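You operate a simulated robot arm through the tools that you are given. There is no shell and no other tool.

Carry out the task below with a simulated robot arm. There is one attempt and no reset: what you move stays moved.

Task
Tighten the screw of clamped block T, move the block to the blue block tray and clamp cream block D.
Fine: tighten the thumb screw before the clamp opens; the other blocks' screws stay loose.

Only the result counts: the job must be done as asked and must still hold three seconds after the hand-in. Knocking over, shifting, dropping, spilling or breaking anything else fails it.

Robot
A 7-joint arm with a fingered hand, fixed in place. Base frame: the origin is on the floor under the middle of its stand, x ahead of it, y to its left, z up; the work surface is at about z = 0.78. Readings come in m, rad, newtons and seconds.
With the tool pointing down near the work surface it reaches from about 0.22 to 0.76 m from the base axis. Its first joint turns from -2.897 to 2.897 rad. Payload 4 kg.
Tool frame: the origin (TCP) lies between the finger pads and is the grasp point; the fingertips stand 0.028 m ahead of it; z points along the fingers, y is the line along which they close. The gripper opens to 0.168 m; its body begins 0.079 m behind the TCP. The gripper is a hand of 4 fingers: y runs from the thumb to the fingers, the wrist lies at [0, 0, -0.249] in the tool frame, and closing takes about 1.5 s.
Orientation is told as [roll, pitch, yaw] about the base's x, y, z axes, in that order, counted from this pose: with the fingers straight down and closing along the base's y, the tool's x points along the base's -x, its y along +y and its z along -z.

Tools
- The arm moves only by the tool play_rows. Its argument "deltas" is a list of rows, each a list of 7 numbers: the turn, a rotation vector about the tool's x, y, z in units of 60 degrees (1.0 is 60 degrees), then the shift along the tool's x, y, z in units of 500 mm (1.0 is 500 mm), then the finger opening in m, from 0 to 0.168. In form: [[wx, wy, wz, dx, dy, dz, gripper], ...]. A call has 1 to 20 rows; each row is the pose to reach, as a shift and turn from the pose commanded when the call began, along the tool's axes at that moment. A call with a number of a shift or a turn outside -1 to 1 is refused whole. A row lasts 0.2 s, in which the tool goes at most 0.05 m and 0.15 rad; a call with a longer step from one row to the next is refused whole, and so is a gripper value outside its range. Where a pose cannot be reached the arm comes as near as it can. A force on the tool above 40 N (or 10 N above the force at the start of the call, whichever is more), or a blocked arm, ends the call early, and 0.2 s more pass. Each finger travels about 0.153 m/s and halts on what it meets, pressing with about 24 N; the grip force reading is that of the motor and also rises with nothing between the fingers. The clock runs only during rows and for 0.2 s after the last one: add rows that repeat a pose to give the fingers time. The reply holds the time, the measured pose of the TCP, the force on the tool along the base axes, the opening and the grip force, in the units named above and with some noise, with the torque about the TCP (base axes, N m) and any sound that the robot's microphone picked up.
- Cameras (640 x 400 px; columns grow to the right, rows downward): "scene" is fixed at [0.2199, 0.6488, 1.3702]; the picture's right is [-0.89, -0.45, 0.00], its down [-0.14, 0.27, -0.95] and it looks along [0.43, -0.85, -0.31] (base axes); focal length 316 px, centre (320, 200). "wrist" rides on the gripper at [0.06, -0.06, -0.11] in the tool frame; the picture's right is [0.71, 0.71, 0.00], its down [-0.56, 0.56, -0.61] and it looks along [-0.43, 0.43, 0.79] (tool axes); focal length 265 px, centre (320, 200). There is no depth. A picture from a camera that has moved, and an enlarged one, comes with that camera's place and axes in the base frame and with its lens.
- camera(camera): a new picture of that camera. The clock stands still meanwhile.
- raise_lower(by): slides the trunk up (or, below 0, down) by that many m; the arm rides with it, the base frame stays. It gives what a move gives, with no picture.
- grasp_type(shape): the hand has 4 fingers and takes this shape, open, in about a second: jaw (thumb against the fingers, like two jaws); tri (thumb and two fingers); tip (a fingertip pinch); poke (one finger out to press); point (the index stretched); flat (the hand flat); cup (the hand cupped); fist (a fist). The gripper value then closes the fingers along that shape, each until it touches; the sizes above hold for jaw. It gives what a move gives, with no picture.
- enlarge(camera, box): a new picture of the part [left, top, right, bottom] of that camera's present view, enlarged. The clock stands still meanwhile.
- hand_in(): hands the job in; it is judged then, once.

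Places have to be worked out from the pictures, the camera data and where the tool is seen. Open the gripper and draw the arm clear of the work before you hand the job in, unless the task says otherwise.

The tools are called after "Request:" as a command line: name --pt "numbers of a row" for each row, then --argument value for the rest, lists and objects as JSON in quotes. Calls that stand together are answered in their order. play_rows: Moves the arm, as the interface text tells. Its arguments: {"type":"object","properties":{"deltas":{"type":"array","items":{"type":"array","items":{"type":"number"}}}},"required":["deltas"]} The other tools are called the same way: raise_lower (by) moves the trunk up or down; grasp_type (shape) gives the hand a shape; camera (camera) takes a picture; enlarge (camera, box) takes an enlarged picture of a part of a camera's view; hand_in () hands the job in.

At the start:

```text
clock: 0.0
eef_pos: [0.4006, -0.2209, 1.1344]
ee_rot: [-0.001, 0.0, 0.001]
ft_force: [1.0, -0.3, -0.1]
ft_torque: [0.0, -0.01, 0.04]
opening: 0.1679
gripper_force: 0.1
shape: jaw
trunk travel left (down, up): [-0.525, 0.065]
```

scene: 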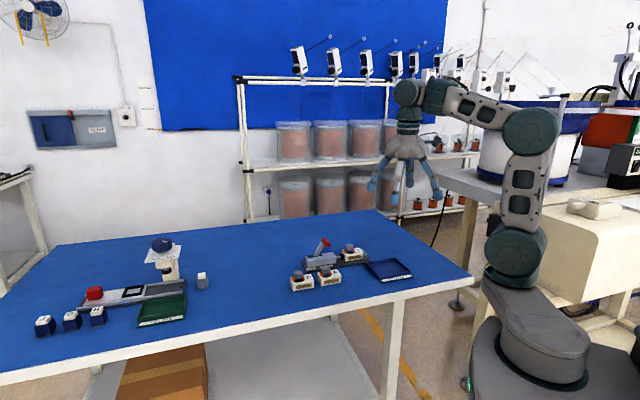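
wrist: 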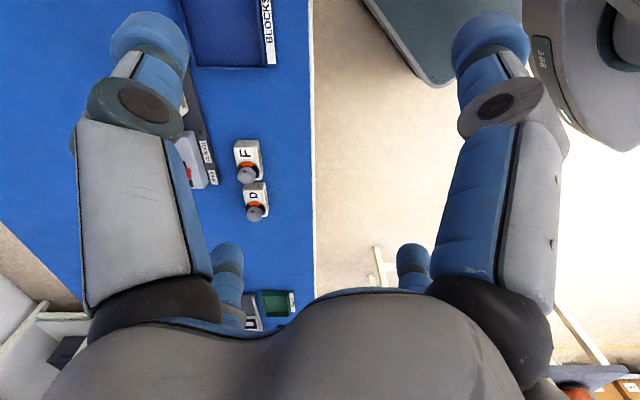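

I begin by enlarging the work area around the clamp and the blocks to see what is there.

Request:
enlarge --camera "scene" --box '[270, 220, 430, 320]'

Request:
enlarge --camera "scene" --box '[20, 220, 230, 350]'

Request:
enlarge --camera "wrist" --box '[150, 0, 310, 240]'

```text
4.00 times, centred on (350, 270) of scene
camera zoom: at [0.2199, 0.6488, 1.3702], right [-0.89, -0.45, 0.0], down [-0.14, 0.27, -0.95], along [0.43, -0.85, -0.31], focal length 1265 px, centre (200, -80)
```

zoom: 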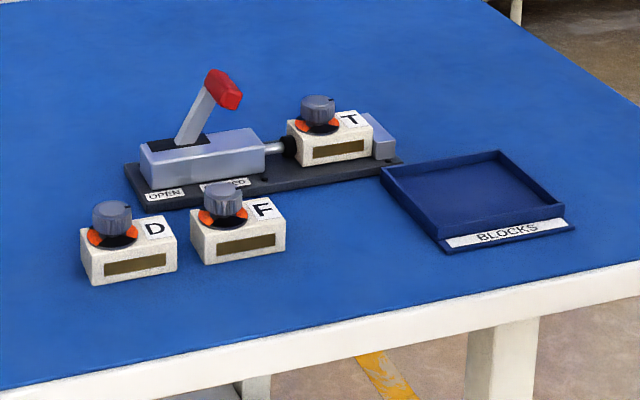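

```text
3.05 times, centred on (125, 285) of scene
camera zoom: at [0.2199, 0.6488, 1.3702], right [-0.89, -0.45, 0.0], down [-0.14, 0.27, -0.95], along [0.43, -0.85, -0.31], focal length 964 px, centre (914, -59)
```

zoom: 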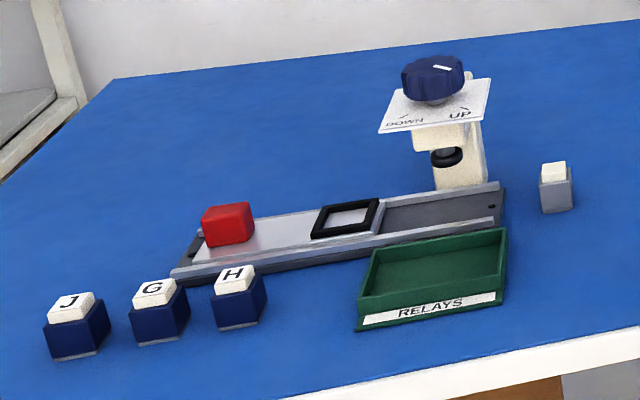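

```text
1.67 times, centred on (230, 120) of wrist
camera zoom: at [0.3405, -0.2814, 1.2434], right [-0.71, 0.71, 0.0], down [0.56, 0.56, 0.61], along [0.43, 0.43, -0.79], focal length 442 px, centre (470, 333)
```

zoom: 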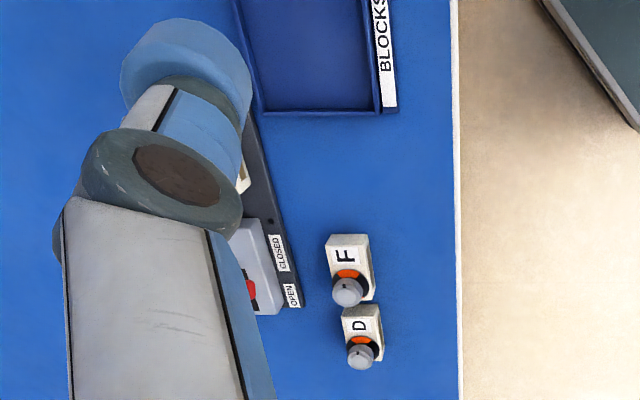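

The blocks sit on a table turned about 45° to the base, and T is held by a toggle clamp with a red-tipped lever. Before going closer I look at the hand to learn how its fingers are laid out.

Request:
enlarge --camera "scene" --box '[350, 70, 460, 220]'

Request:
camera --camera "wrist"

```text
2.67 times, centred on (405, 145) of scene
camera zoom: at [0.2199, 0.6488, 1.3702], right [-0.89, -0.45, 0.0], down [-0.14, 0.27, -0.95], along [0.43, -0.85, -0.31], focal length 843 px, centre (93, 347)
```

zoom: 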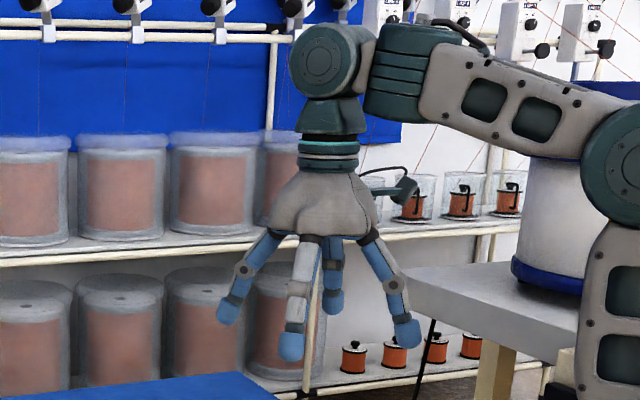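

```text
taken
camera wrist: at [0.3405, -0.2814, 1.2434], right [-0.71, 0.71, 0.0], down [0.56, 0.56, 0.61], along [0.43, 0.43, -0.79], focal length 265 px, centre (320, 200)
```

wrist: 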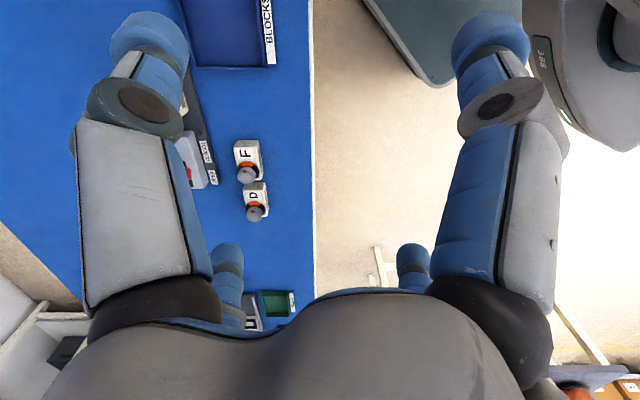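

The four fingers stand at ±x and ±y of the tool. I try the other shapes in free air to see which suits a thumb screw and which suits a block.

Request:
grasp_type --shape "tip"

Request:
camera --camera "wrist"

Request:
enlarge --camera "scene" --box '[350, 70, 460, 220]'

Request:
grasp_type --shape "jaw"

Request:
camera --camera "wrist"

Request:
enlarge --camera "scene" --box '[350, 70, 460, 220]'

```text
clock: 0.9
eef_pos: [0.3999, -0.2219, 1.1328]
ee_rot: [0.0, 0.001, 0.002]
ft_force: [0.8, 0.5, 0.0]
ft_torque: [0.02, 0.02, 0.02]
opening: 0.1681
gripper_force: 0.1
shape: tip
trunk travel left (down, up): [-0.525, 0.065]
```

```text
taken
camera wrist: at [0.3405, -0.2814, 1.2434], right [-0.71, 0.71, 0.0], down [0.56, 0.56, 0.61], along [0.43, 0.43, -0.79], focal length 265 px, centre (320, 200)
```

wrist: 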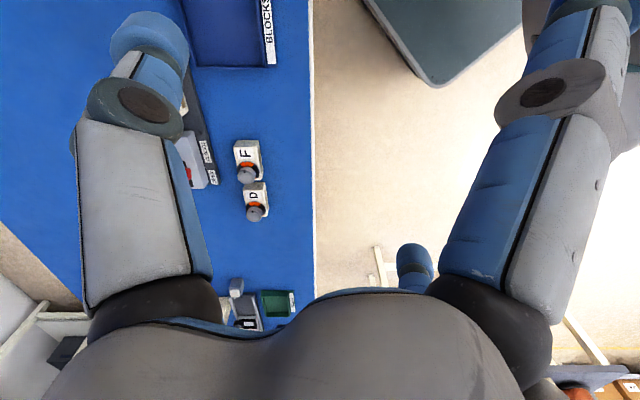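

```text
2.67 times, centred on (405, 145) of scene
camera zoom: at [0.2199, 0.6488, 1.3702], right [-0.89, -0.45, 0.0], down [-0.14, 0.27, -0.95], along [0.43, -0.85, -0.31], focal length 843 px, centre (93, 347)
```

zoom: 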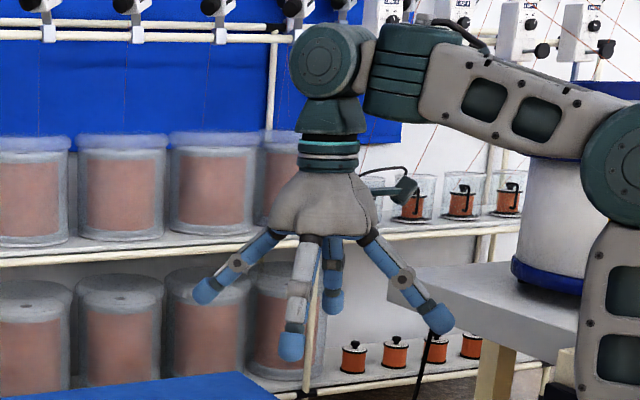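

```text
clock: 1.8
eef_pos: [0.3997, -0.2207, 1.133]
ee_rot: [0.0, 0.001, 0.0]
ft_force: [0.4, -0.8, -0.4]
ft_torque: [-0.01, 0.0, 0.02]
opening: 0.1679
gripper_force: 0.0
shape: jaw
trunk travel left (down, up): [-0.525, 0.065]
```

```text
taken
camera wrist: at [0.3405, -0.2814, 1.2434], right [-0.71, 0.71, 0.0], down [0.56, 0.56, 0.61], along [0.43, 0.43, -0.79], focal length 265 px, centre (320, 200)
```

wrist: 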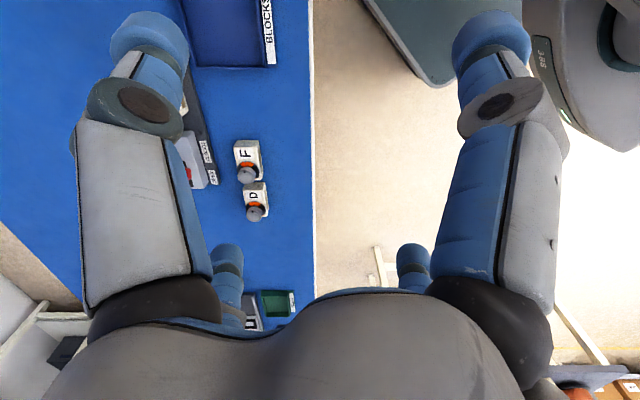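

```text
2.67 times, centred on (405, 145) of scene
camera zoom: at [0.2199, 0.6488, 1.3702], right [-0.89, -0.45, 0.0], down [-0.14, 0.27, -0.95], along [0.43, -0.85, -0.31], focal length 843 px, centre (93, 347)
```

zoom: 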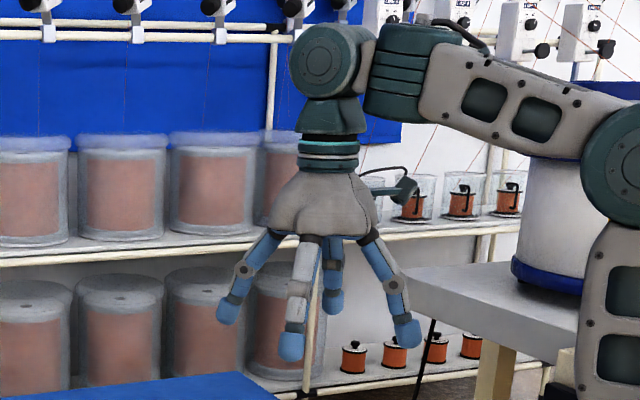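

In tip shape the two ±x fingers splay out while the ±y pair pinches. I check tri, poke and fist as well, since the lever will need a pushing shape.

Request:
grasp_type --shape "tri"

Request:
enlarge --camera "scene" --box '[350, 70, 460, 220]'

Request:
grasp_type --shape "poke"

Request:
enlarge --camera "scene" --box '[350, 70, 460, 220]'

Request:
camera --camera "wrist"

Request:
grasp_type --shape "point"

Request:
enlarge --camera "scene" --box '[350, 70, 460, 220]'

Request:
camera --camera "wrist"

Request:
grasp_type --shape "fist"

Request:
enlarge --camera "scene" --box '[350, 70, 460, 220]'

Request:
camera --camera "wrist"

```text
clock: 2.7
eef_pos: [0.4008, -0.2205, 1.1343]
ee_rot: [0.0, 0.0, 0.0]
ft_force: [0.2, 0.8, -1.0]
ft_torque: [0.0, 0.0, 0.03]
opening: 0.168
gripper_force: 0.0
shape: tri
trunk travel left (down, up): [-0.525, 0.065]
```

```text
2.67 times, centred on (405, 145) of scene
camera zoom: at [0.2199, 0.6488, 1.3702], right [-0.89, -0.45, 0.0], down [-0.14, 0.27, -0.95], along [0.43, -0.85, -0.31], focal length 843 px, centre (93, 347)
```

zoom: 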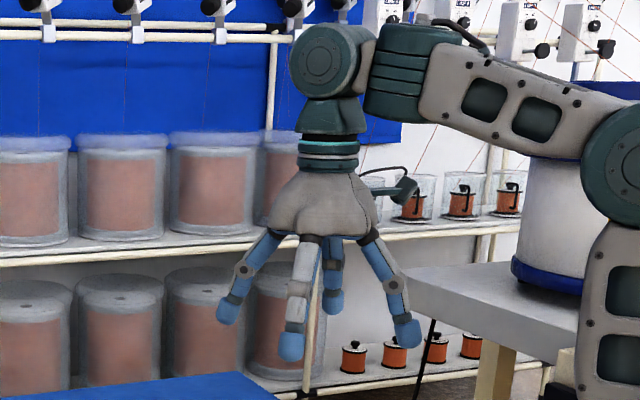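

```text
clock: 3.6
eef_pos: [0.3999, -0.2202, 1.1337]
ee_rot: [0.0, 0.0, 0.001]
ft_force: [1.0, -0.6, -0.3]
ft_torque: [-0.01, -0.02, -0.01]
opening: 0.0002
gripper_force: 0.1
shape: poke
trunk travel left (down, up): [-0.525, 0.065]
```

```text
2.67 times, centred on (405, 145) of scene
camera zoom: at [0.2199, 0.6488, 1.3702], right [-0.89, -0.45, 0.0], down [-0.14, 0.27, -0.95], along [0.43, -0.85, -0.31], focal length 843 px, centre (93, 347)
```

zoom: 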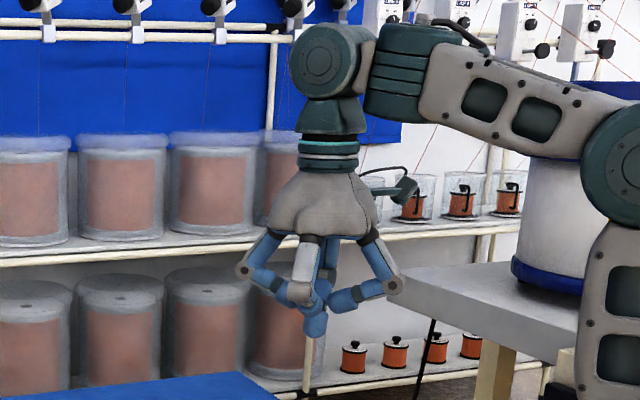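

```text
taken
camera wrist: at [0.3405, -0.2814, 1.2434], right [-0.71, 0.71, 0.0], down [0.56, 0.56, 0.61], along [0.43, 0.43, -0.79], focal length 265 px, centre (320, 200)
```

wrist: 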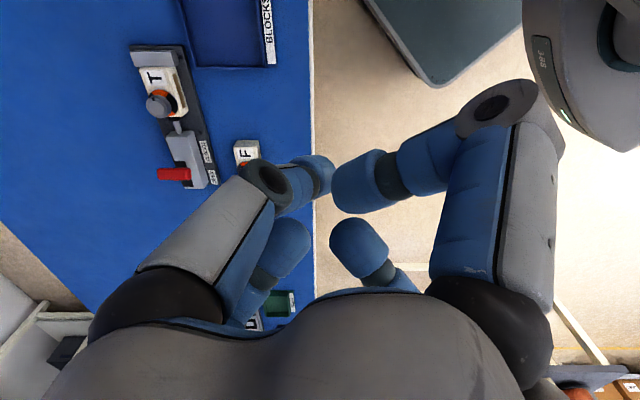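

```text
clock: 4.5
eef_pos: [0.4002, -0.2203, 1.133]
ee_rot: [0.001, -0.002, 0.0]
ft_force: [0.4, 0.4, 0.1]
ft_torque: [-0.02, 0.03, 0.0]
opening: 0.0001
gripper_force: 0.0
shape: point
trunk travel left (down, up): [-0.525, 0.065]
```

```text
2.67 times, centred on (405, 145) of scene
camera zoom: at [0.2199, 0.6488, 1.3702], right [-0.89, -0.45, 0.0], down [-0.14, 0.27, -0.95], along [0.43, -0.85, -0.31], focal length 843 px, centre (93, 347)
```

zoom: 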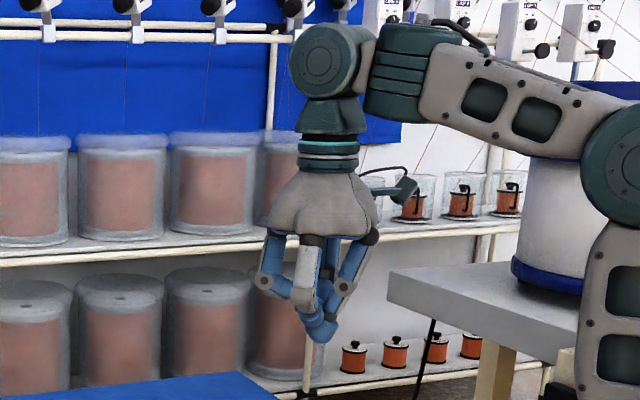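

```text
taken
camera wrist: at [0.3405, -0.2814, 1.2434], right [-0.71, 0.71, 0.0], down [0.56, 0.56, 0.61], along [0.43, 0.43, -0.79], focal length 265 px, centre (320, 200)
```

wrist: 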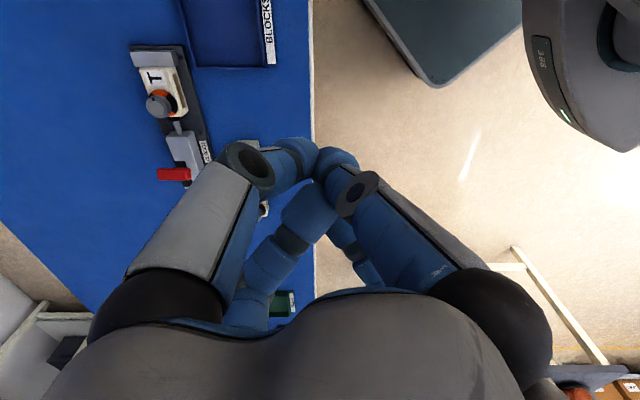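

```text
clock: 5.4
eef_pos: [0.4008, -0.2208, 1.1339]
ee_rot: [0.001, -0.001, 0.001]
ft_force: [-0.1, 0.3, 0.4]
ft_torque: [-0.02, 0.0, -0.02]
opening: 0.0003
gripper_force: 0.1
shape: fist
trunk travel left (down, up): [-0.525, 0.065]
```

```text
2.67 times, centred on (405, 145) of scene
camera zoom: at [0.2199, 0.6488, 1.3702], right [-0.89, -0.45, 0.0], down [-0.14, 0.27, -0.95], along [0.43, -0.85, -0.31], focal length 843 px, centre (93, 347)
```

zoom: 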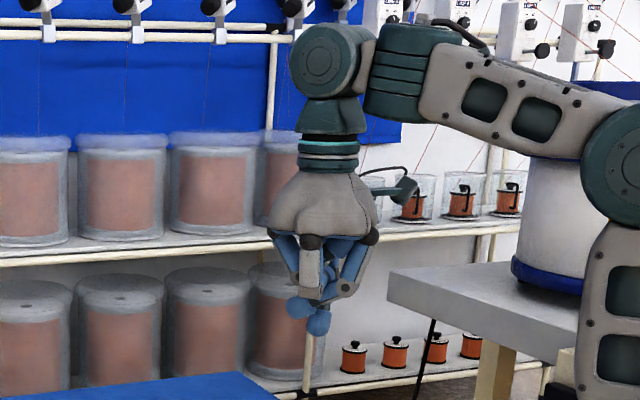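

```text
taken
camera wrist: at [0.3405, -0.2814, 1.2434], right [-0.71, 0.71, 0.0], down [0.56, 0.56, 0.61], along [0.43, 0.43, -0.79], focal length 265 px, centre (320, 200)
```

wrist: 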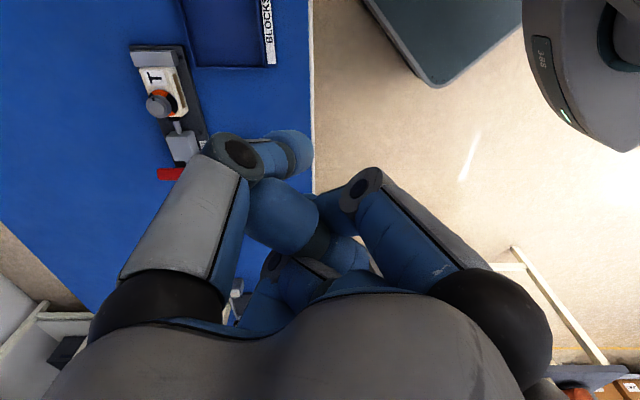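

The fist leaves a clear view toward the clamp. I enlarge that part of the wrist picture to work out positions.

Request:
enlarge --camera "wrist" --box '[100, 0, 320, 137]'

Request:
grasp_type --shape "poke"

Request:
enlarge --camera "wrist" --box '[110, 30, 270, 130]'

Request:
enlarge --camera "wrist" --box '[130, 90, 290, 190]'

```text
2.91 times, centred on (210, 68) of wrist
camera zoom: at [0.3405, -0.2814, 1.2434], right [-0.71, 0.71, 0.0], down [0.56, 0.56, 0.61], along [0.43, 0.43, -0.79], focal length 772 px, centre (640, 582)
```

zoom: 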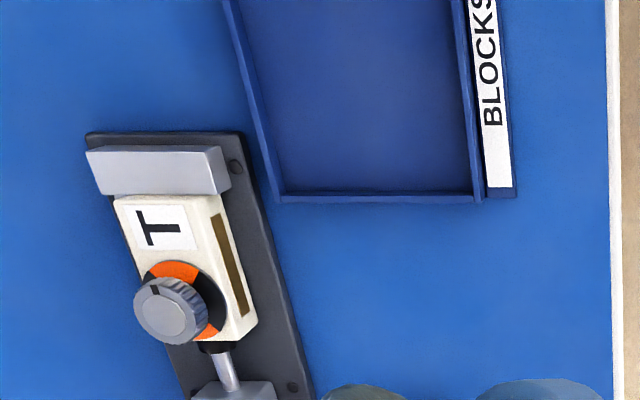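

```text
clock: 6.3
eef_pos: [0.4006, -0.2211, 1.1344]
ee_rot: [0.0, 0.0, 0.001]
ft_force: [0.3, 0.7, -0.2]
ft_torque: [-0.02, -0.03, 0.0]
opening: 0.0001
gripper_force: 0.0
shape: poke
trunk travel left (down, up): [-0.525, 0.065]
```

```text
4.00 times, centred on (190, 80) of wrist
camera zoom: at [0.3405, -0.2814, 1.2434], right [-0.71, 0.71, 0.0], down [0.56, 0.56, 0.61], along [0.43, 0.43, -0.79], focal length 1062 px, centre (840, 680)
```

zoom: 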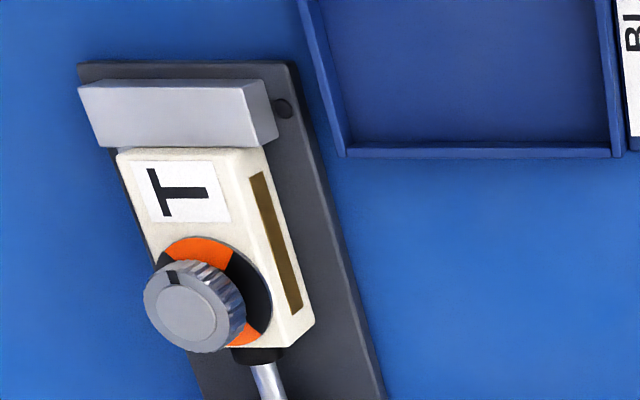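

```text
4.00 times, centred on (210, 140) of wrist
camera zoom: at [0.3405, -0.2814, 1.2434], right [-0.71, 0.71, 0.0], down [0.56, 0.56, 0.61], along [0.43, 0.43, -0.79], focal length 1062 px, centre (760, 440)
```

zoom: 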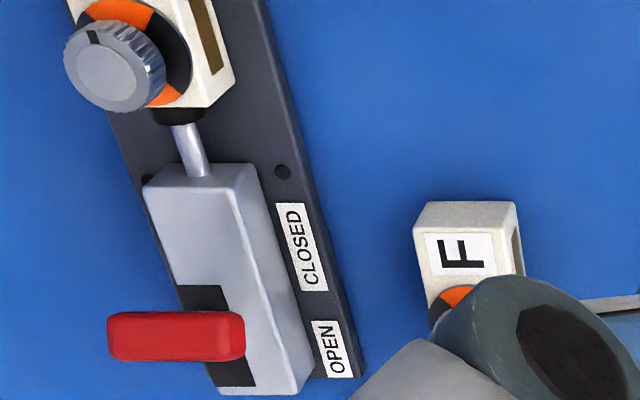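

From both cameras I place T's knob at about (0.606, -0.359), top z≈0.846, and the red lever grip at about (0.668, -0.287, 0.876), with the clamp axis at 45°. I return to jaw and move to 0.15 m above the knob for a closer look.

Request:
grasp_type --shape "jaw"

Request:
play_rows --pt "0 0 0 -0.051 -0.0345 0.0335 0.168" --pt "0 0 0 -0.103 -0.069 0.067 0.168" --pt "0 0 0 -0.154 -0.1035 0.1005 0.168" --pt "0 0 0 -0.2055 -0.138 0.134 0.168" --pt "0 0 0 -0.257 -0.1725 0.1675 0.168" --pt "0 0 0 -0.308 -0.207 0.201 0.168" --pt "0 0 0 -0.36 -0.2415 0.2345 0.168" --pt "0 0 0 -0.411 -0.276 0.268 0.168" --pt "0 0 0 -0.411 -0.276 0.268 0.168"

Request:
camera --camera "wrist"

Request:
camera --camera "scene"

```text
clock: 7.2
eef_pos: [0.3995, -0.221, 1.134]
ee_rot: [0.001, -0.001, 0.001]
ft_force: [0.8, -0.3, -0.8]
ft_torque: [-0.01, 0.0, -0.01]
opening: 0.1679
gripper_force: 0.0
shape: jaw
trunk travel left (down, up): [-0.525, 0.065]
```

```text
clock: 9.2
eef_pos: [0.6073, -0.3592, 0.9983]
ee_rot: [-0.002, 0.002, -0.001]
ft_force: [0.9, 0.7, -1.0]
ft_torque: [0.02, -0.01, 0.03]
opening: 0.168
gripper_force: 0.0
shape: jaw
trunk travel left (down, up): [-0.525, 0.065]
```

```text
taken
camera wrist: at [0.5483, -0.419, 1.1074], right [-0.71, 0.71, 0.0], down [0.56, 0.56, 0.61], along [0.43, 0.43, -0.79], focal length 265 px, centre (320, 200)
```

wrist: 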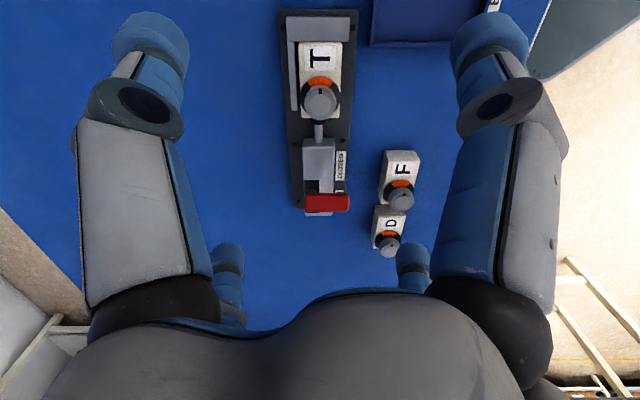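

```text
taken
```

scene: 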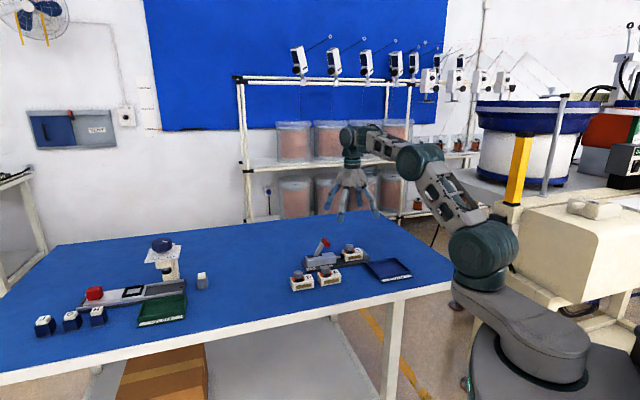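

Everything relevant is now clear in the wrist view. I enlarge the clamp with T, and the D/F blocks, to refine positions.

Request:
enlarge --camera "wrist" --box '[240, 0, 400, 100]'

Request:
enlarge --camera "wrist" --box '[250, 60, 378, 140]'

Request:
enlarge --camera "wrist" --box '[270, 130, 430, 230]'

Request:
enlarge --camera "wrist" --box '[350, 140, 446, 260]'

Request:
enlarge --camera "scene" --box '[285, 220, 381, 280]'

Request:
enlarge --camera "scene" --box '[280, 250, 376, 310]'

```text
4.00 times, centred on (320, 50) of wrist
camera zoom: at [0.5483, -0.419, 1.1074], right [-0.71, 0.71, 0.0], down [0.56, 0.56, 0.61], along [0.43, 0.43, -0.79], focal length 1062 px, centre (320, 800)
```

zoom: 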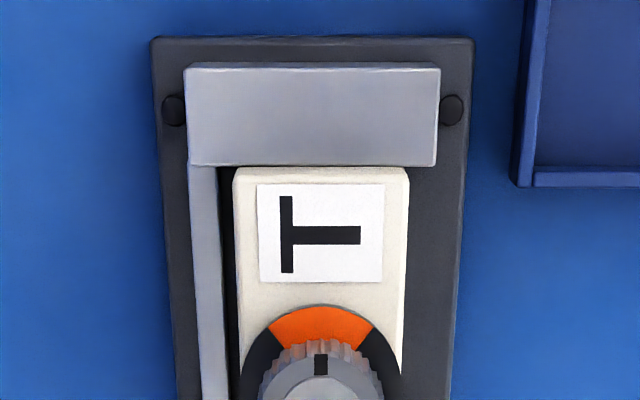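

```text
5.00 times, centred on (314, 100) of wrist
camera zoom: at [0.5483, -0.419, 1.1074], right [-0.71, 0.71, 0.0], down [0.56, 0.56, 0.61], along [0.43, 0.43, -0.79], focal length 1327 px, centre (350, 700)
```

zoom: 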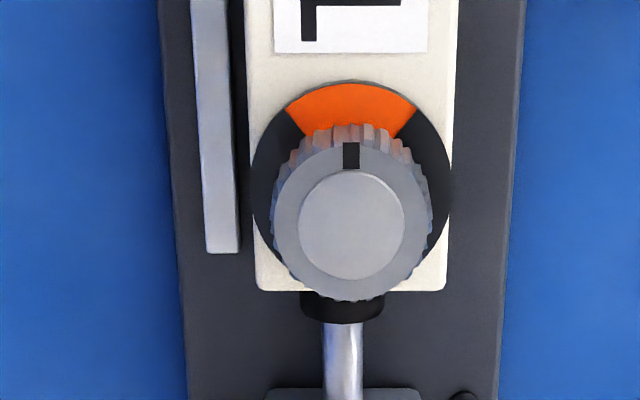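

```text
4.00 times, centred on (350, 180) of wrist
camera zoom: at [0.5483, -0.419, 1.1074], right [-0.71, 0.71, 0.0], down [0.56, 0.56, 0.61], along [0.43, 0.43, -0.79], focal length 1062 px, centre (200, 280)
```

zoom: 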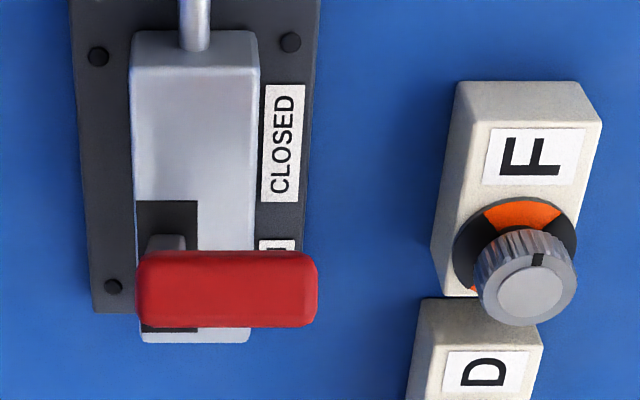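

```text
3.33 times, centred on (398, 200) of wrist
camera zoom: at [0.5483, -0.419, 1.1074], right [-0.71, 0.71, 0.0], down [0.56, 0.56, 0.61], along [0.43, 0.43, -0.79], focal length 885 px, centre (60, 200)
```

zoom: 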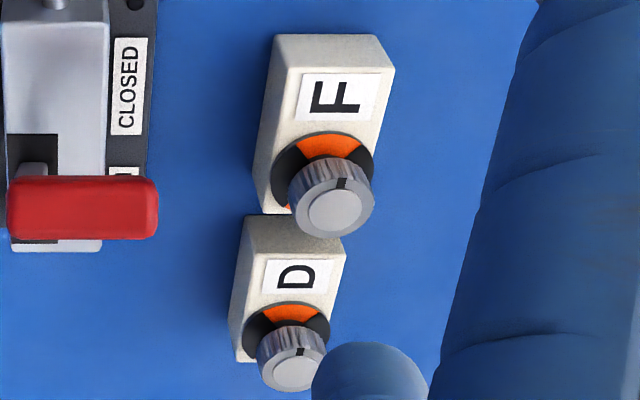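

```text
6.67 times, centred on (333, 250) of scene
camera zoom: at [0.2199, 0.6488, 1.3702], right [-0.89, -0.45, 0.0], down [-0.14, 0.27, -0.95], along [0.43, -0.85, -0.31], focal length 2108 px, centre (233, -133)
```

zoom: 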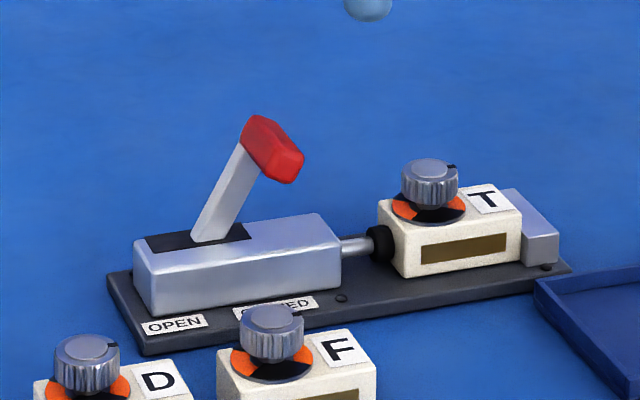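

```text
6.67 times, centred on (328, 280) of scene
camera zoom: at [0.2199, 0.6488, 1.3702], right [-0.89, -0.45, 0.0], down [-0.14, 0.27, -0.95], along [0.43, -0.85, -0.31], focal length 2108 px, centre (267, -333)
```

zoom: 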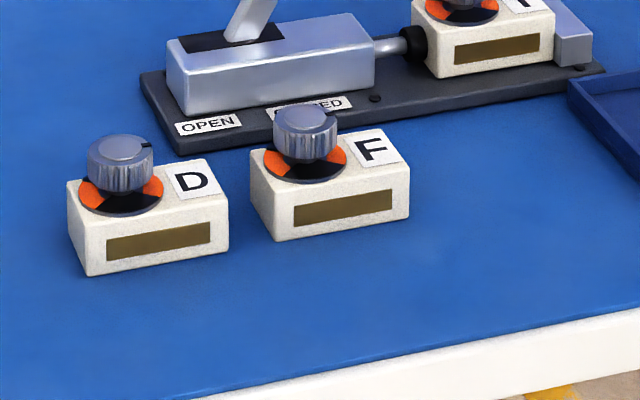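

The ring under each knob has orange and black quarters, and every pointer now sits on orange, meaning loose. T is centred at about (0.597, -0.369) against a low fence and a stop. I now check in free air where the fingertips end up when the jaw closes to knob size.

Request:
play_rows --pt "0 0 0 0 0 0 0.03" --pt "0 0 0 0 0 0 0.03" --pt "0 0 0 0 0 0 0.03" --pt "0 0 0 0 0 0 0.03" --pt "0 0 0 0 0 0 0.03" --pt "0 0 0 0 0 0 0.03" --pt "0 0 0 0 0 0 0.03"

Request:
enlarge --camera "scene" --box '[290, 120, 418, 220]'

Request:
camera --camera "wrist"

```text
clock: 10.8
eef_pos: [0.6083, -0.3584, 0.9976]
ee_rot: [0.001, -0.001, -0.001]
ft_force: [0.7, 0.7, 0.0]
ft_torque: [-0.03, 0.03, -0.01]
opening: 0.0303
gripper_force: 0.0
shape: jaw
trunk travel left (down, up): [-0.525, 0.065]
```

```text
4.00 times, centred on (354, 170) of scene
camera zoom: at [0.2199, 0.6488, 1.3702], right [-0.89, -0.45, 0.0], down [-0.14, 0.27, -0.95], along [0.43, -0.85, -0.31], focal length 1265 px, centre (184, 320)
```

zoom: 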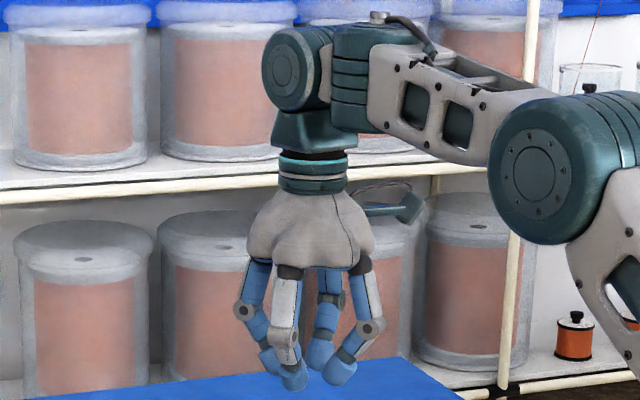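

```text
taken
camera wrist: at [0.5481, -0.4188, 1.1076], right [-0.71, 0.71, 0.0], down [0.56, 0.56, 0.61], along [0.43, 0.43, -0.79], focal length 265 px, centre (320, 200)
```

wrist: 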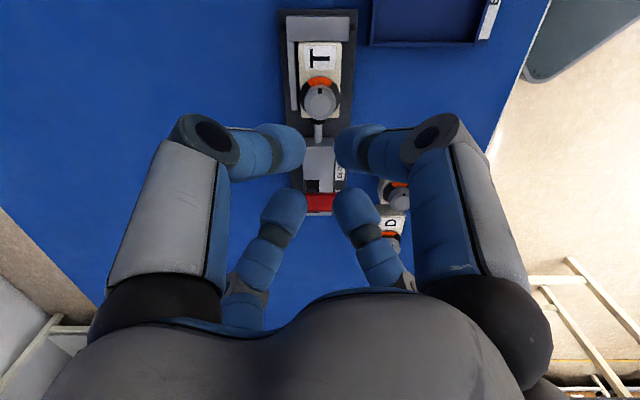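

At 0.03 opening the four fingertips meet evenly, about 0.028–0.033 m ahead of the TCP. I test the wrist's yaw range in free air, +45° then -45°, with the jaw at 0.08, so that one grasp can give a full clockwise quarter turn.

Request:
play_rows --pt "0 0 0.125 0 0 0 0.08" --pt "0 0 0.25 0 0 0 0.08" --pt "0 0 0.375 0 0 0 0.08" --pt "0 0 0.5 0 0 0 0.08" --pt "0 0 0.625 0 0 0 0.08" --pt "0 0 0.75 0 0 0 0.08" --pt "0 0 0.75 0 0 0 0.08"

Request:
play_rows --pt "0 0 -0.125 0 0 0 0.08" --pt "0 0 -0.25 0 0 0 0.08" --pt "0 0 -0.375 0 0 0 0.08" --pt "0 0 -0.5 0 0 0 0.08" --pt "0 0 -0.625 0 0 0 0.08" --pt "0 0 -0.75 0 0 0 0.08" --pt "0 0 -0.875 0 0 0 0.08" --pt "0 0 -1.0 0 0 0 0.08" --pt "0 0 -1.0 0 0 0 0.08"

Request:
play_rows --pt "0 0 -0.125 0 0 0 0.08" --pt "0 0 -0.25 0 0 0 0.08" --pt "0 0 -0.375 0 0 0 0.08" --pt "0 0 -0.5 0 0 0 0.08" --pt "0 0 -0.5 0 0 0 0.08"

Request:
camera --camera "wrist"

```text
clock: 12.4
eef_pos: [0.607, -0.3576, 0.9988]
ee_rot: [0.001, 0.001, -0.786]
ft_force: [0.5, -0.3, 0.4]
ft_torque: [0.0, 0.02, -0.02]
opening: 0.0797
gripper_force: 0.0
shape: jaw
trunk travel left (down, up): [-0.525, 0.065]
```

```text
clock: 14.4
eef_pos: [0.6057, -0.3586, 0.9997]
ee_rot: [-0.001, -0.001, 0.264]
ft_force: [-0.5, -0.3, 0.4]
ft_torque: [-0.03, -0.01, 0.03]
opening: 0.0799
gripper_force: 0.1
shape: jaw
trunk travel left (down, up): [-0.525, 0.065]
```

```text
clock: 15.6
eef_pos: [0.6054, -0.3583, 1.0005]
ee_rot: [0.0, 0.001, 0.786]
ft_force: [-0.1, 0.2, 0.4]
ft_torque: [0.03, 0.0, 0.0]
opening: 0.0796
gripper_force: 0.0
shape: jaw
trunk travel left (down, up): [-0.525, 0.065]
```

```text
taken
camera wrist: at [0.6066, -0.4442, 1.11], right [-1.0, 0.0, 0.0], down [0.0, 0.79, 0.61], along [0.0, 0.61, -0.79], focal length 265 px, centre (320, 200)
```

wrist: 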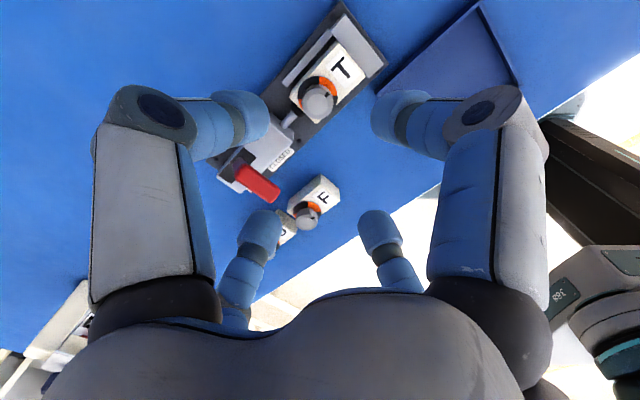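

The wrist turns freely through ±45°. I enlarge the knob from this new angle to confirm its position before descending.

Request:
enlarge --camera "wrist" --box '[260, 40, 388, 120]'

```text
5.00 times, centred on (324, 80) of wrist
camera zoom: at [0.6066, -0.4442, 1.11], right [-1.0, 0.0, 0.0], down [0.0, 0.79, 0.61], along [0.0, 0.61, -0.79], focal length 1327 px, centre (300, 800)
```

zoom: 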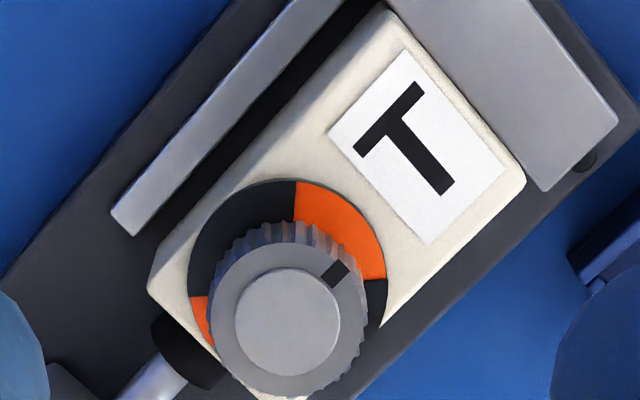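

Both views agree on the knob at (0.6086, -0.3591). I narrow the jaw to 0.05, correct by 2 mm and descend to TCP z≈0.88, where the fingertips surround the knob's upper part.

Request:
play_rows --pt "0 0 0 -0.0028 -0.0028 0.0 0.05" --pt "0 0 0 -0.0028 -0.0028 0.04 0.05" --pt "0 0 0 -0.0028 -0.0028 0.08 0.05" --pt "0 0 0 -0.0028 -0.0028 0.12 0.05" --pt "0 0 0 -0.0028 -0.0028 0.16 0.05" --pt "0 0 0 -0.0028 -0.0028 0.2 0.05" --pt "0 0 0 -0.0028 -0.0028 0.24 0.05" --pt "0 0 0 -0.0028 -0.0028 0.24 0.05"

Request:
camera --camera "wrist"

Request:
enlarge --camera "scene" --box '[290, 180, 418, 260]'

```text
clock: 17.4
eef_pos: [0.6067, -0.3594, 0.8787]
ee_rot: [-0.001, 0.0, 0.784]
ft_force: [0.6, 0.0, 0.1]
ft_torque: [-0.04, 0.01, 0.01]
opening: 0.0505
gripper_force: 0.0
shape: jaw
trunk travel left (down, up): [-0.525, 0.065]
```

```text
taken
camera wrist: at [0.6078, -0.4449, 0.9879], right [-1.0, 0.0, 0.0], down [0.0, 0.79, 0.61], along [0.0, 0.61, -0.79], focal length 265 px, centre (320, 200)
```

wrist: 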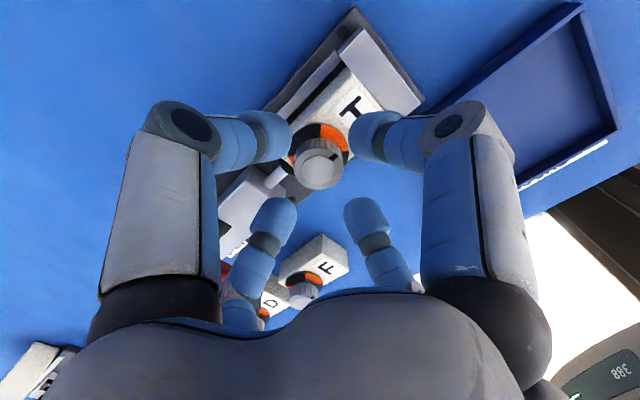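

```text
5.00 times, centred on (354, 220) of scene
camera zoom: at [0.2199, 0.6488, 1.3702], right [-0.89, -0.45, 0.0], down [-0.14, 0.27, -0.95], along [0.43, -0.85, -0.31], focal length 1581 px, centre (150, 100)
```

zoom: 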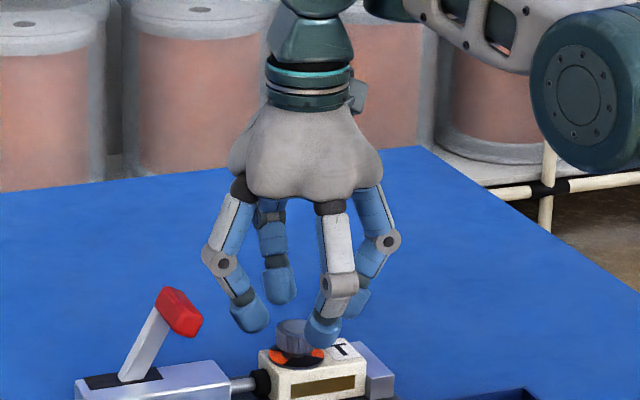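

The fingers straddle the knob with the lever well clear. I lower another 15 mm so the tips cover most of the knob but stay above the block's top face.

Request:
play_rows --pt "0 0 0 0 0 0.015 0.05" --pt "0 0 0 0 0 0.03 0.05" --pt "0 0 0 0 0 0.03 0.05"

Request:
enlarge --camera "wrist" --box '[240, 80, 400, 180]'

Request:
enlarge --camera "scene" --box '[305, 210, 401, 270]'

```text
clock: 18.2
eef_pos: [0.6081, -0.3582, 0.8634]
ee_rot: [-0.001, 0.0, 0.786]
ft_force: [-0.2, 0.0, 0.5]
ft_torque: [-0.04, -0.03, 0.03]
opening: 0.0504
gripper_force: 0.2
shape: jaw
trunk travel left (down, up): [-0.525, 0.065]
```

```text
4.00 times, centred on (320, 130) of wrist
camera zoom: at [0.6083, -0.4441, 0.9733], right [-1.0, 0.0, 0.0], down [0.0, 0.79, 0.61], along [0.0, 0.61, -0.79], focal length 1062 px, centre (320, 480)
```

zoom: 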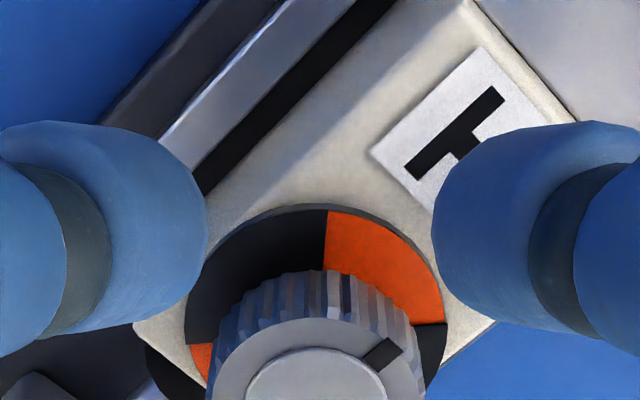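

```text
6.67 times, centred on (353, 240) of scene
camera zoom: at [0.2199, 0.6488, 1.3702], right [-0.89, -0.45, 0.0], down [-0.14, 0.27, -0.95], along [0.43, -0.85, -0.31], focal length 2108 px, centre (100, -67)
```

zoom: 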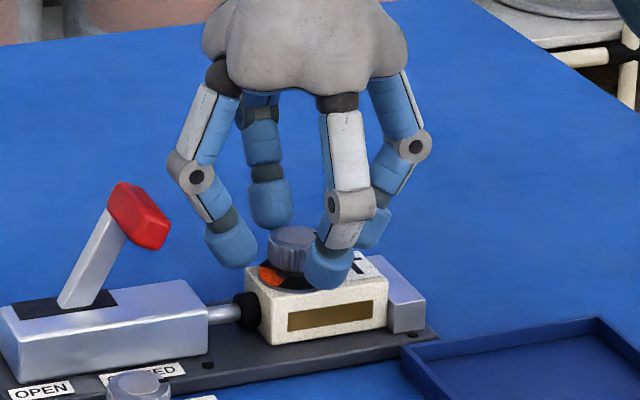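

The tips surround the knob just above the block, with no contact force. I close the fingers on the knob without turning.

Request:
play_rows --pt "0 0 0 0 0 0 0.04" --pt "0 0 0 0 0 0 0.03" --pt "0 0 0 0 0 0 0.02" --pt "0 0 0 0 0 0 0.01" --pt "0 0 0 0 0 0 0.01" --pt "0 0 0 0 0 0 0.01"

Request:
camera --camera "wrist"

Request:
enlarge --camera "scene" --box '[305, 210, 401, 270]'

```text
clock: 19.6
eef_pos: [0.6078, -0.3586, 0.8634]
ee_rot: [0.0, 0.0, 0.786]
ft_force: [-1.7, 0.6, -1.8]
ft_torque: [0.04, 0.0, 0.01]
opening: 0.0268
gripper_force: 24.2
shape: jaw
trunk travel left (down, up): [-0.525, 0.065]
```

```text
taken
camera wrist: at [0.6082, -0.4444, 0.973], right [-1.0, 0.0, 0.0], down [0.0, 0.79, 0.61], along [0.0, 0.61, -0.79], focal length 265 px, centre (320, 200)
```

wrist: 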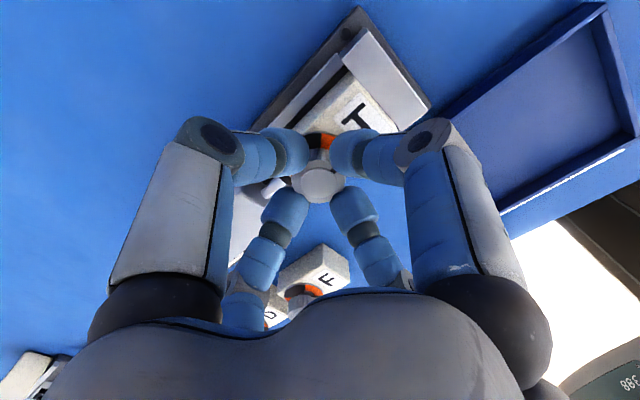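

```text
6.67 times, centred on (353, 240) of scene
camera zoom: at [0.2199, 0.6488, 1.3702], right [-0.89, -0.45, 0.0], down [-0.14, 0.27, -0.95], along [0.43, -0.85, -0.31], focal length 2108 px, centre (100, -67)
```

zoom: 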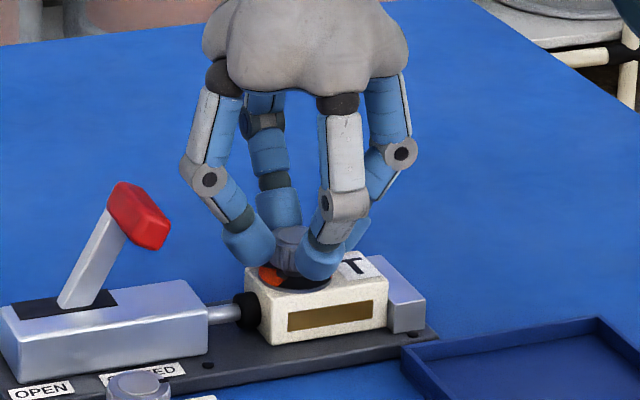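

All four fingers hold the knob with little net force. I turn clockwise 45° in small steps and watch the torque about the vertical.

Request:
play_rows --pt "0 0 0.0625 0 0 0 0.01" --pt "0 0 0.125 0 0 0 0.01" --pt "0 0 0.1875 0 0 0 0.01" --pt "0 0 0.25 0 0 0 0.01" --pt "0 0 0.3125 0 0 0 0.01" --pt "0 0 0.375 0 0 0 0.01" --pt "0 0 0.4375 0 0 0 0.01" --pt "0 0 0.5 0 0 0 0.01" --pt "0 0 0.5625 0 0 0 0.01" --pt "0 0 0.625 0 0 0 0.01" --pt "0 0 0.6875 0 0 0 0.01" --pt "0 0 0.75 0 0 0 0.01"

Request:
enlarge --camera "wrist" --box '[240, 80, 400, 220]'

Request:
enlarge --camera "scene" --box '[305, 210, 401, 270]'

```text
clock: 22.2
eef_pos: [0.6073, -0.3593, 0.8647]
ee_rot: [0.0, 0.001, -0.003]
ft_force: [-7.9, 3.5, -8.8]
ft_torque: [0.21, 0.26, 0.0]
opening: 0.0262
gripper_force: 24.5
shape: jaw
trunk travel left (down, up): [-0.525, 0.065]
```

```text
2.86 times, centred on (320, 150) of wrist
camera zoom: at [0.5483, -0.4192, 0.9736], right [-0.71, 0.71, 0.0], down [0.56, 0.56, 0.61], along [0.43, 0.43, -0.79], focal length 758 px, centre (320, 343)
```

zoom: 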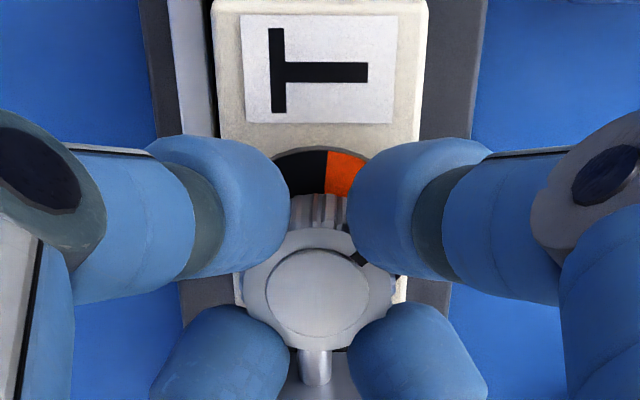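

```text
6.67 times, centred on (353, 240) of scene
camera zoom: at [0.2199, 0.6488, 1.3702], right [-0.89, -0.45, 0.0], down [-0.14, 0.27, -0.95], along [0.43, -0.85, -0.31], focal length 2108 px, centre (100, -67)
```

zoom: 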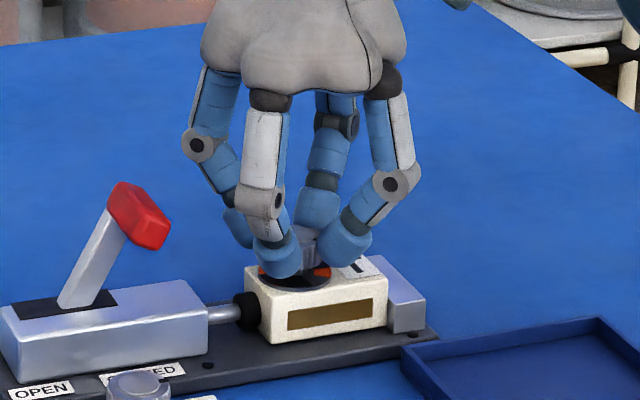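

The knob and its coloured ring turned with the hand by 45°, with only modest side force. I continue clockwise by another 45°.

Request:
play_rows --pt "0 0 0.0625 0 0 0 0.01" --pt "0 0 0.125 0 0 0 0.01" --pt "0 0 0.1875 0 0 0 0.01" --pt "0 0 0.25 0 0 0 0.01" --pt "0 0 0.3125 0 0 0 0.01" --pt "0 0 0.375 0 0 0 0.01" --pt "0 0 0.4375 0 0 0 0.01" --pt "0 0 0.5 0 0 0 0.01" --pt "0 0 0.5625 0 0 0 0.01" --pt "0 0 0.625 0 0 0 0.01" --pt "0 0 0.6875 0 0 0 0.01" --pt "0 0 0.75 0 0 0 0.01"

Request:
enlarge --camera "wrist" --box '[240, 80, 400, 220]'

Request:
enlarge --camera "scene" --box '[305, 210, 401, 270]'

```text
clock: 24.8
eef_pos: [0.6084, -0.3574, 0.8645]
ee_rot: [-0.001, 0.0, -0.785]
ft_force: [-5.7, 4.8, -7.2]
ft_torque: [0.21, 0.2, 0.05]
opening: 0.0262
gripper_force: 23.9
shape: jaw
trunk travel left (down, up): [-0.525, 0.065]
```

```text
2.86 times, centred on (320, 150) of wrist
camera zoom: at [0.5238, -0.3584, 0.9738], right [0.0, 1.0, 0.0], down [0.79, 0.0, 0.61], along [0.61, 0.0, -0.79], focal length 758 px, centre (320, 343)
```

zoom: 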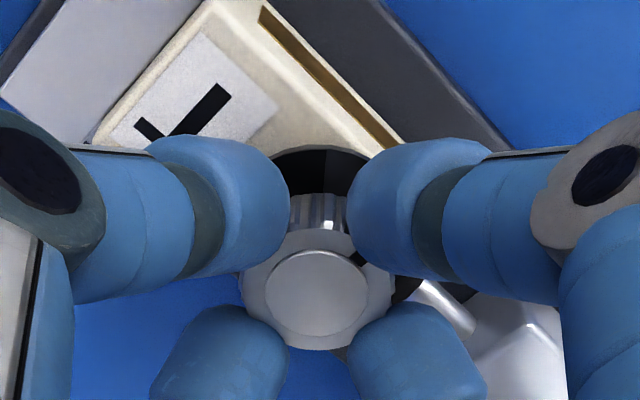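

```text
6.67 times, centred on (353, 240) of scene
camera zoom: at [0.2199, 0.6488, 1.3702], right [-0.89, -0.45, 0.0], down [-0.14, 0.27, -0.95], along [0.43, -0.85, -0.31], focal length 2108 px, centre (100, -67)
```

zoom: 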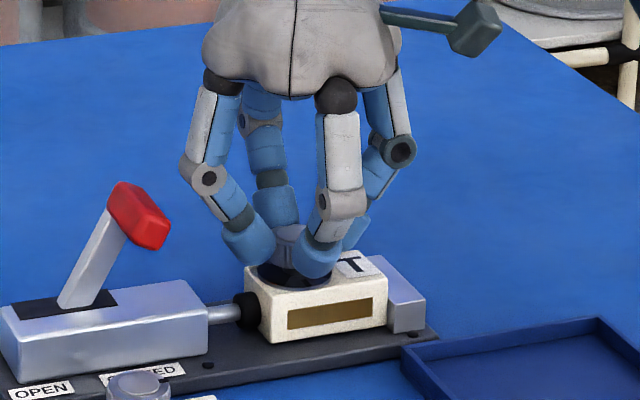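

The knob has followed a full 90° without slipping, and no orange shows any more in this view. I enlarge the ring to see what the indicator shows.

Request:
enlarge --camera "wrist" --box '[290, 105, 354, 165]'

Request:
enlarge --camera "scene" --box '[335, 240, 367, 260]'

```text
6.67 times, centred on (322, 135) of wrist
camera zoom: at [0.5238, -0.3584, 0.9738], right [0.0, 1.0, 0.0], down [0.79, 0.0, 0.61], along [0.61, 0.0, -0.79], focal length 1769 px, centre (307, 633)
```

zoom: 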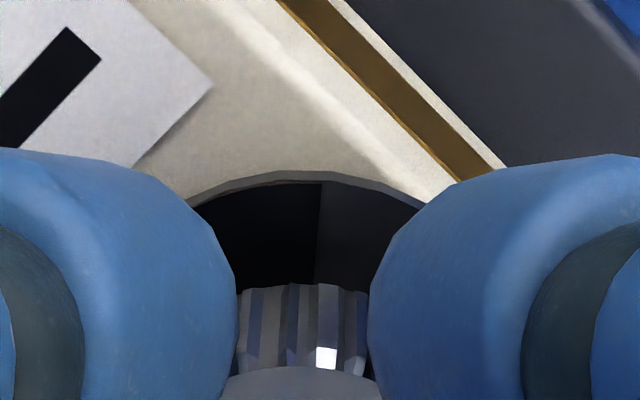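

```text
16.00 times, centred on (351, 250) of scene
camera zoom: at [0.2199, 0.6488, 1.3702], right [-0.89, -0.45, 0.0], down [-0.14, 0.27, -0.95], along [0.43, -0.85, -0.31], focal length 5058 px, centre (-176, -600)
```

zoom: 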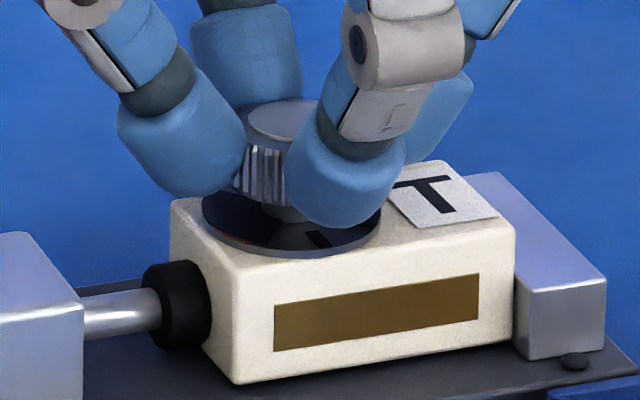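

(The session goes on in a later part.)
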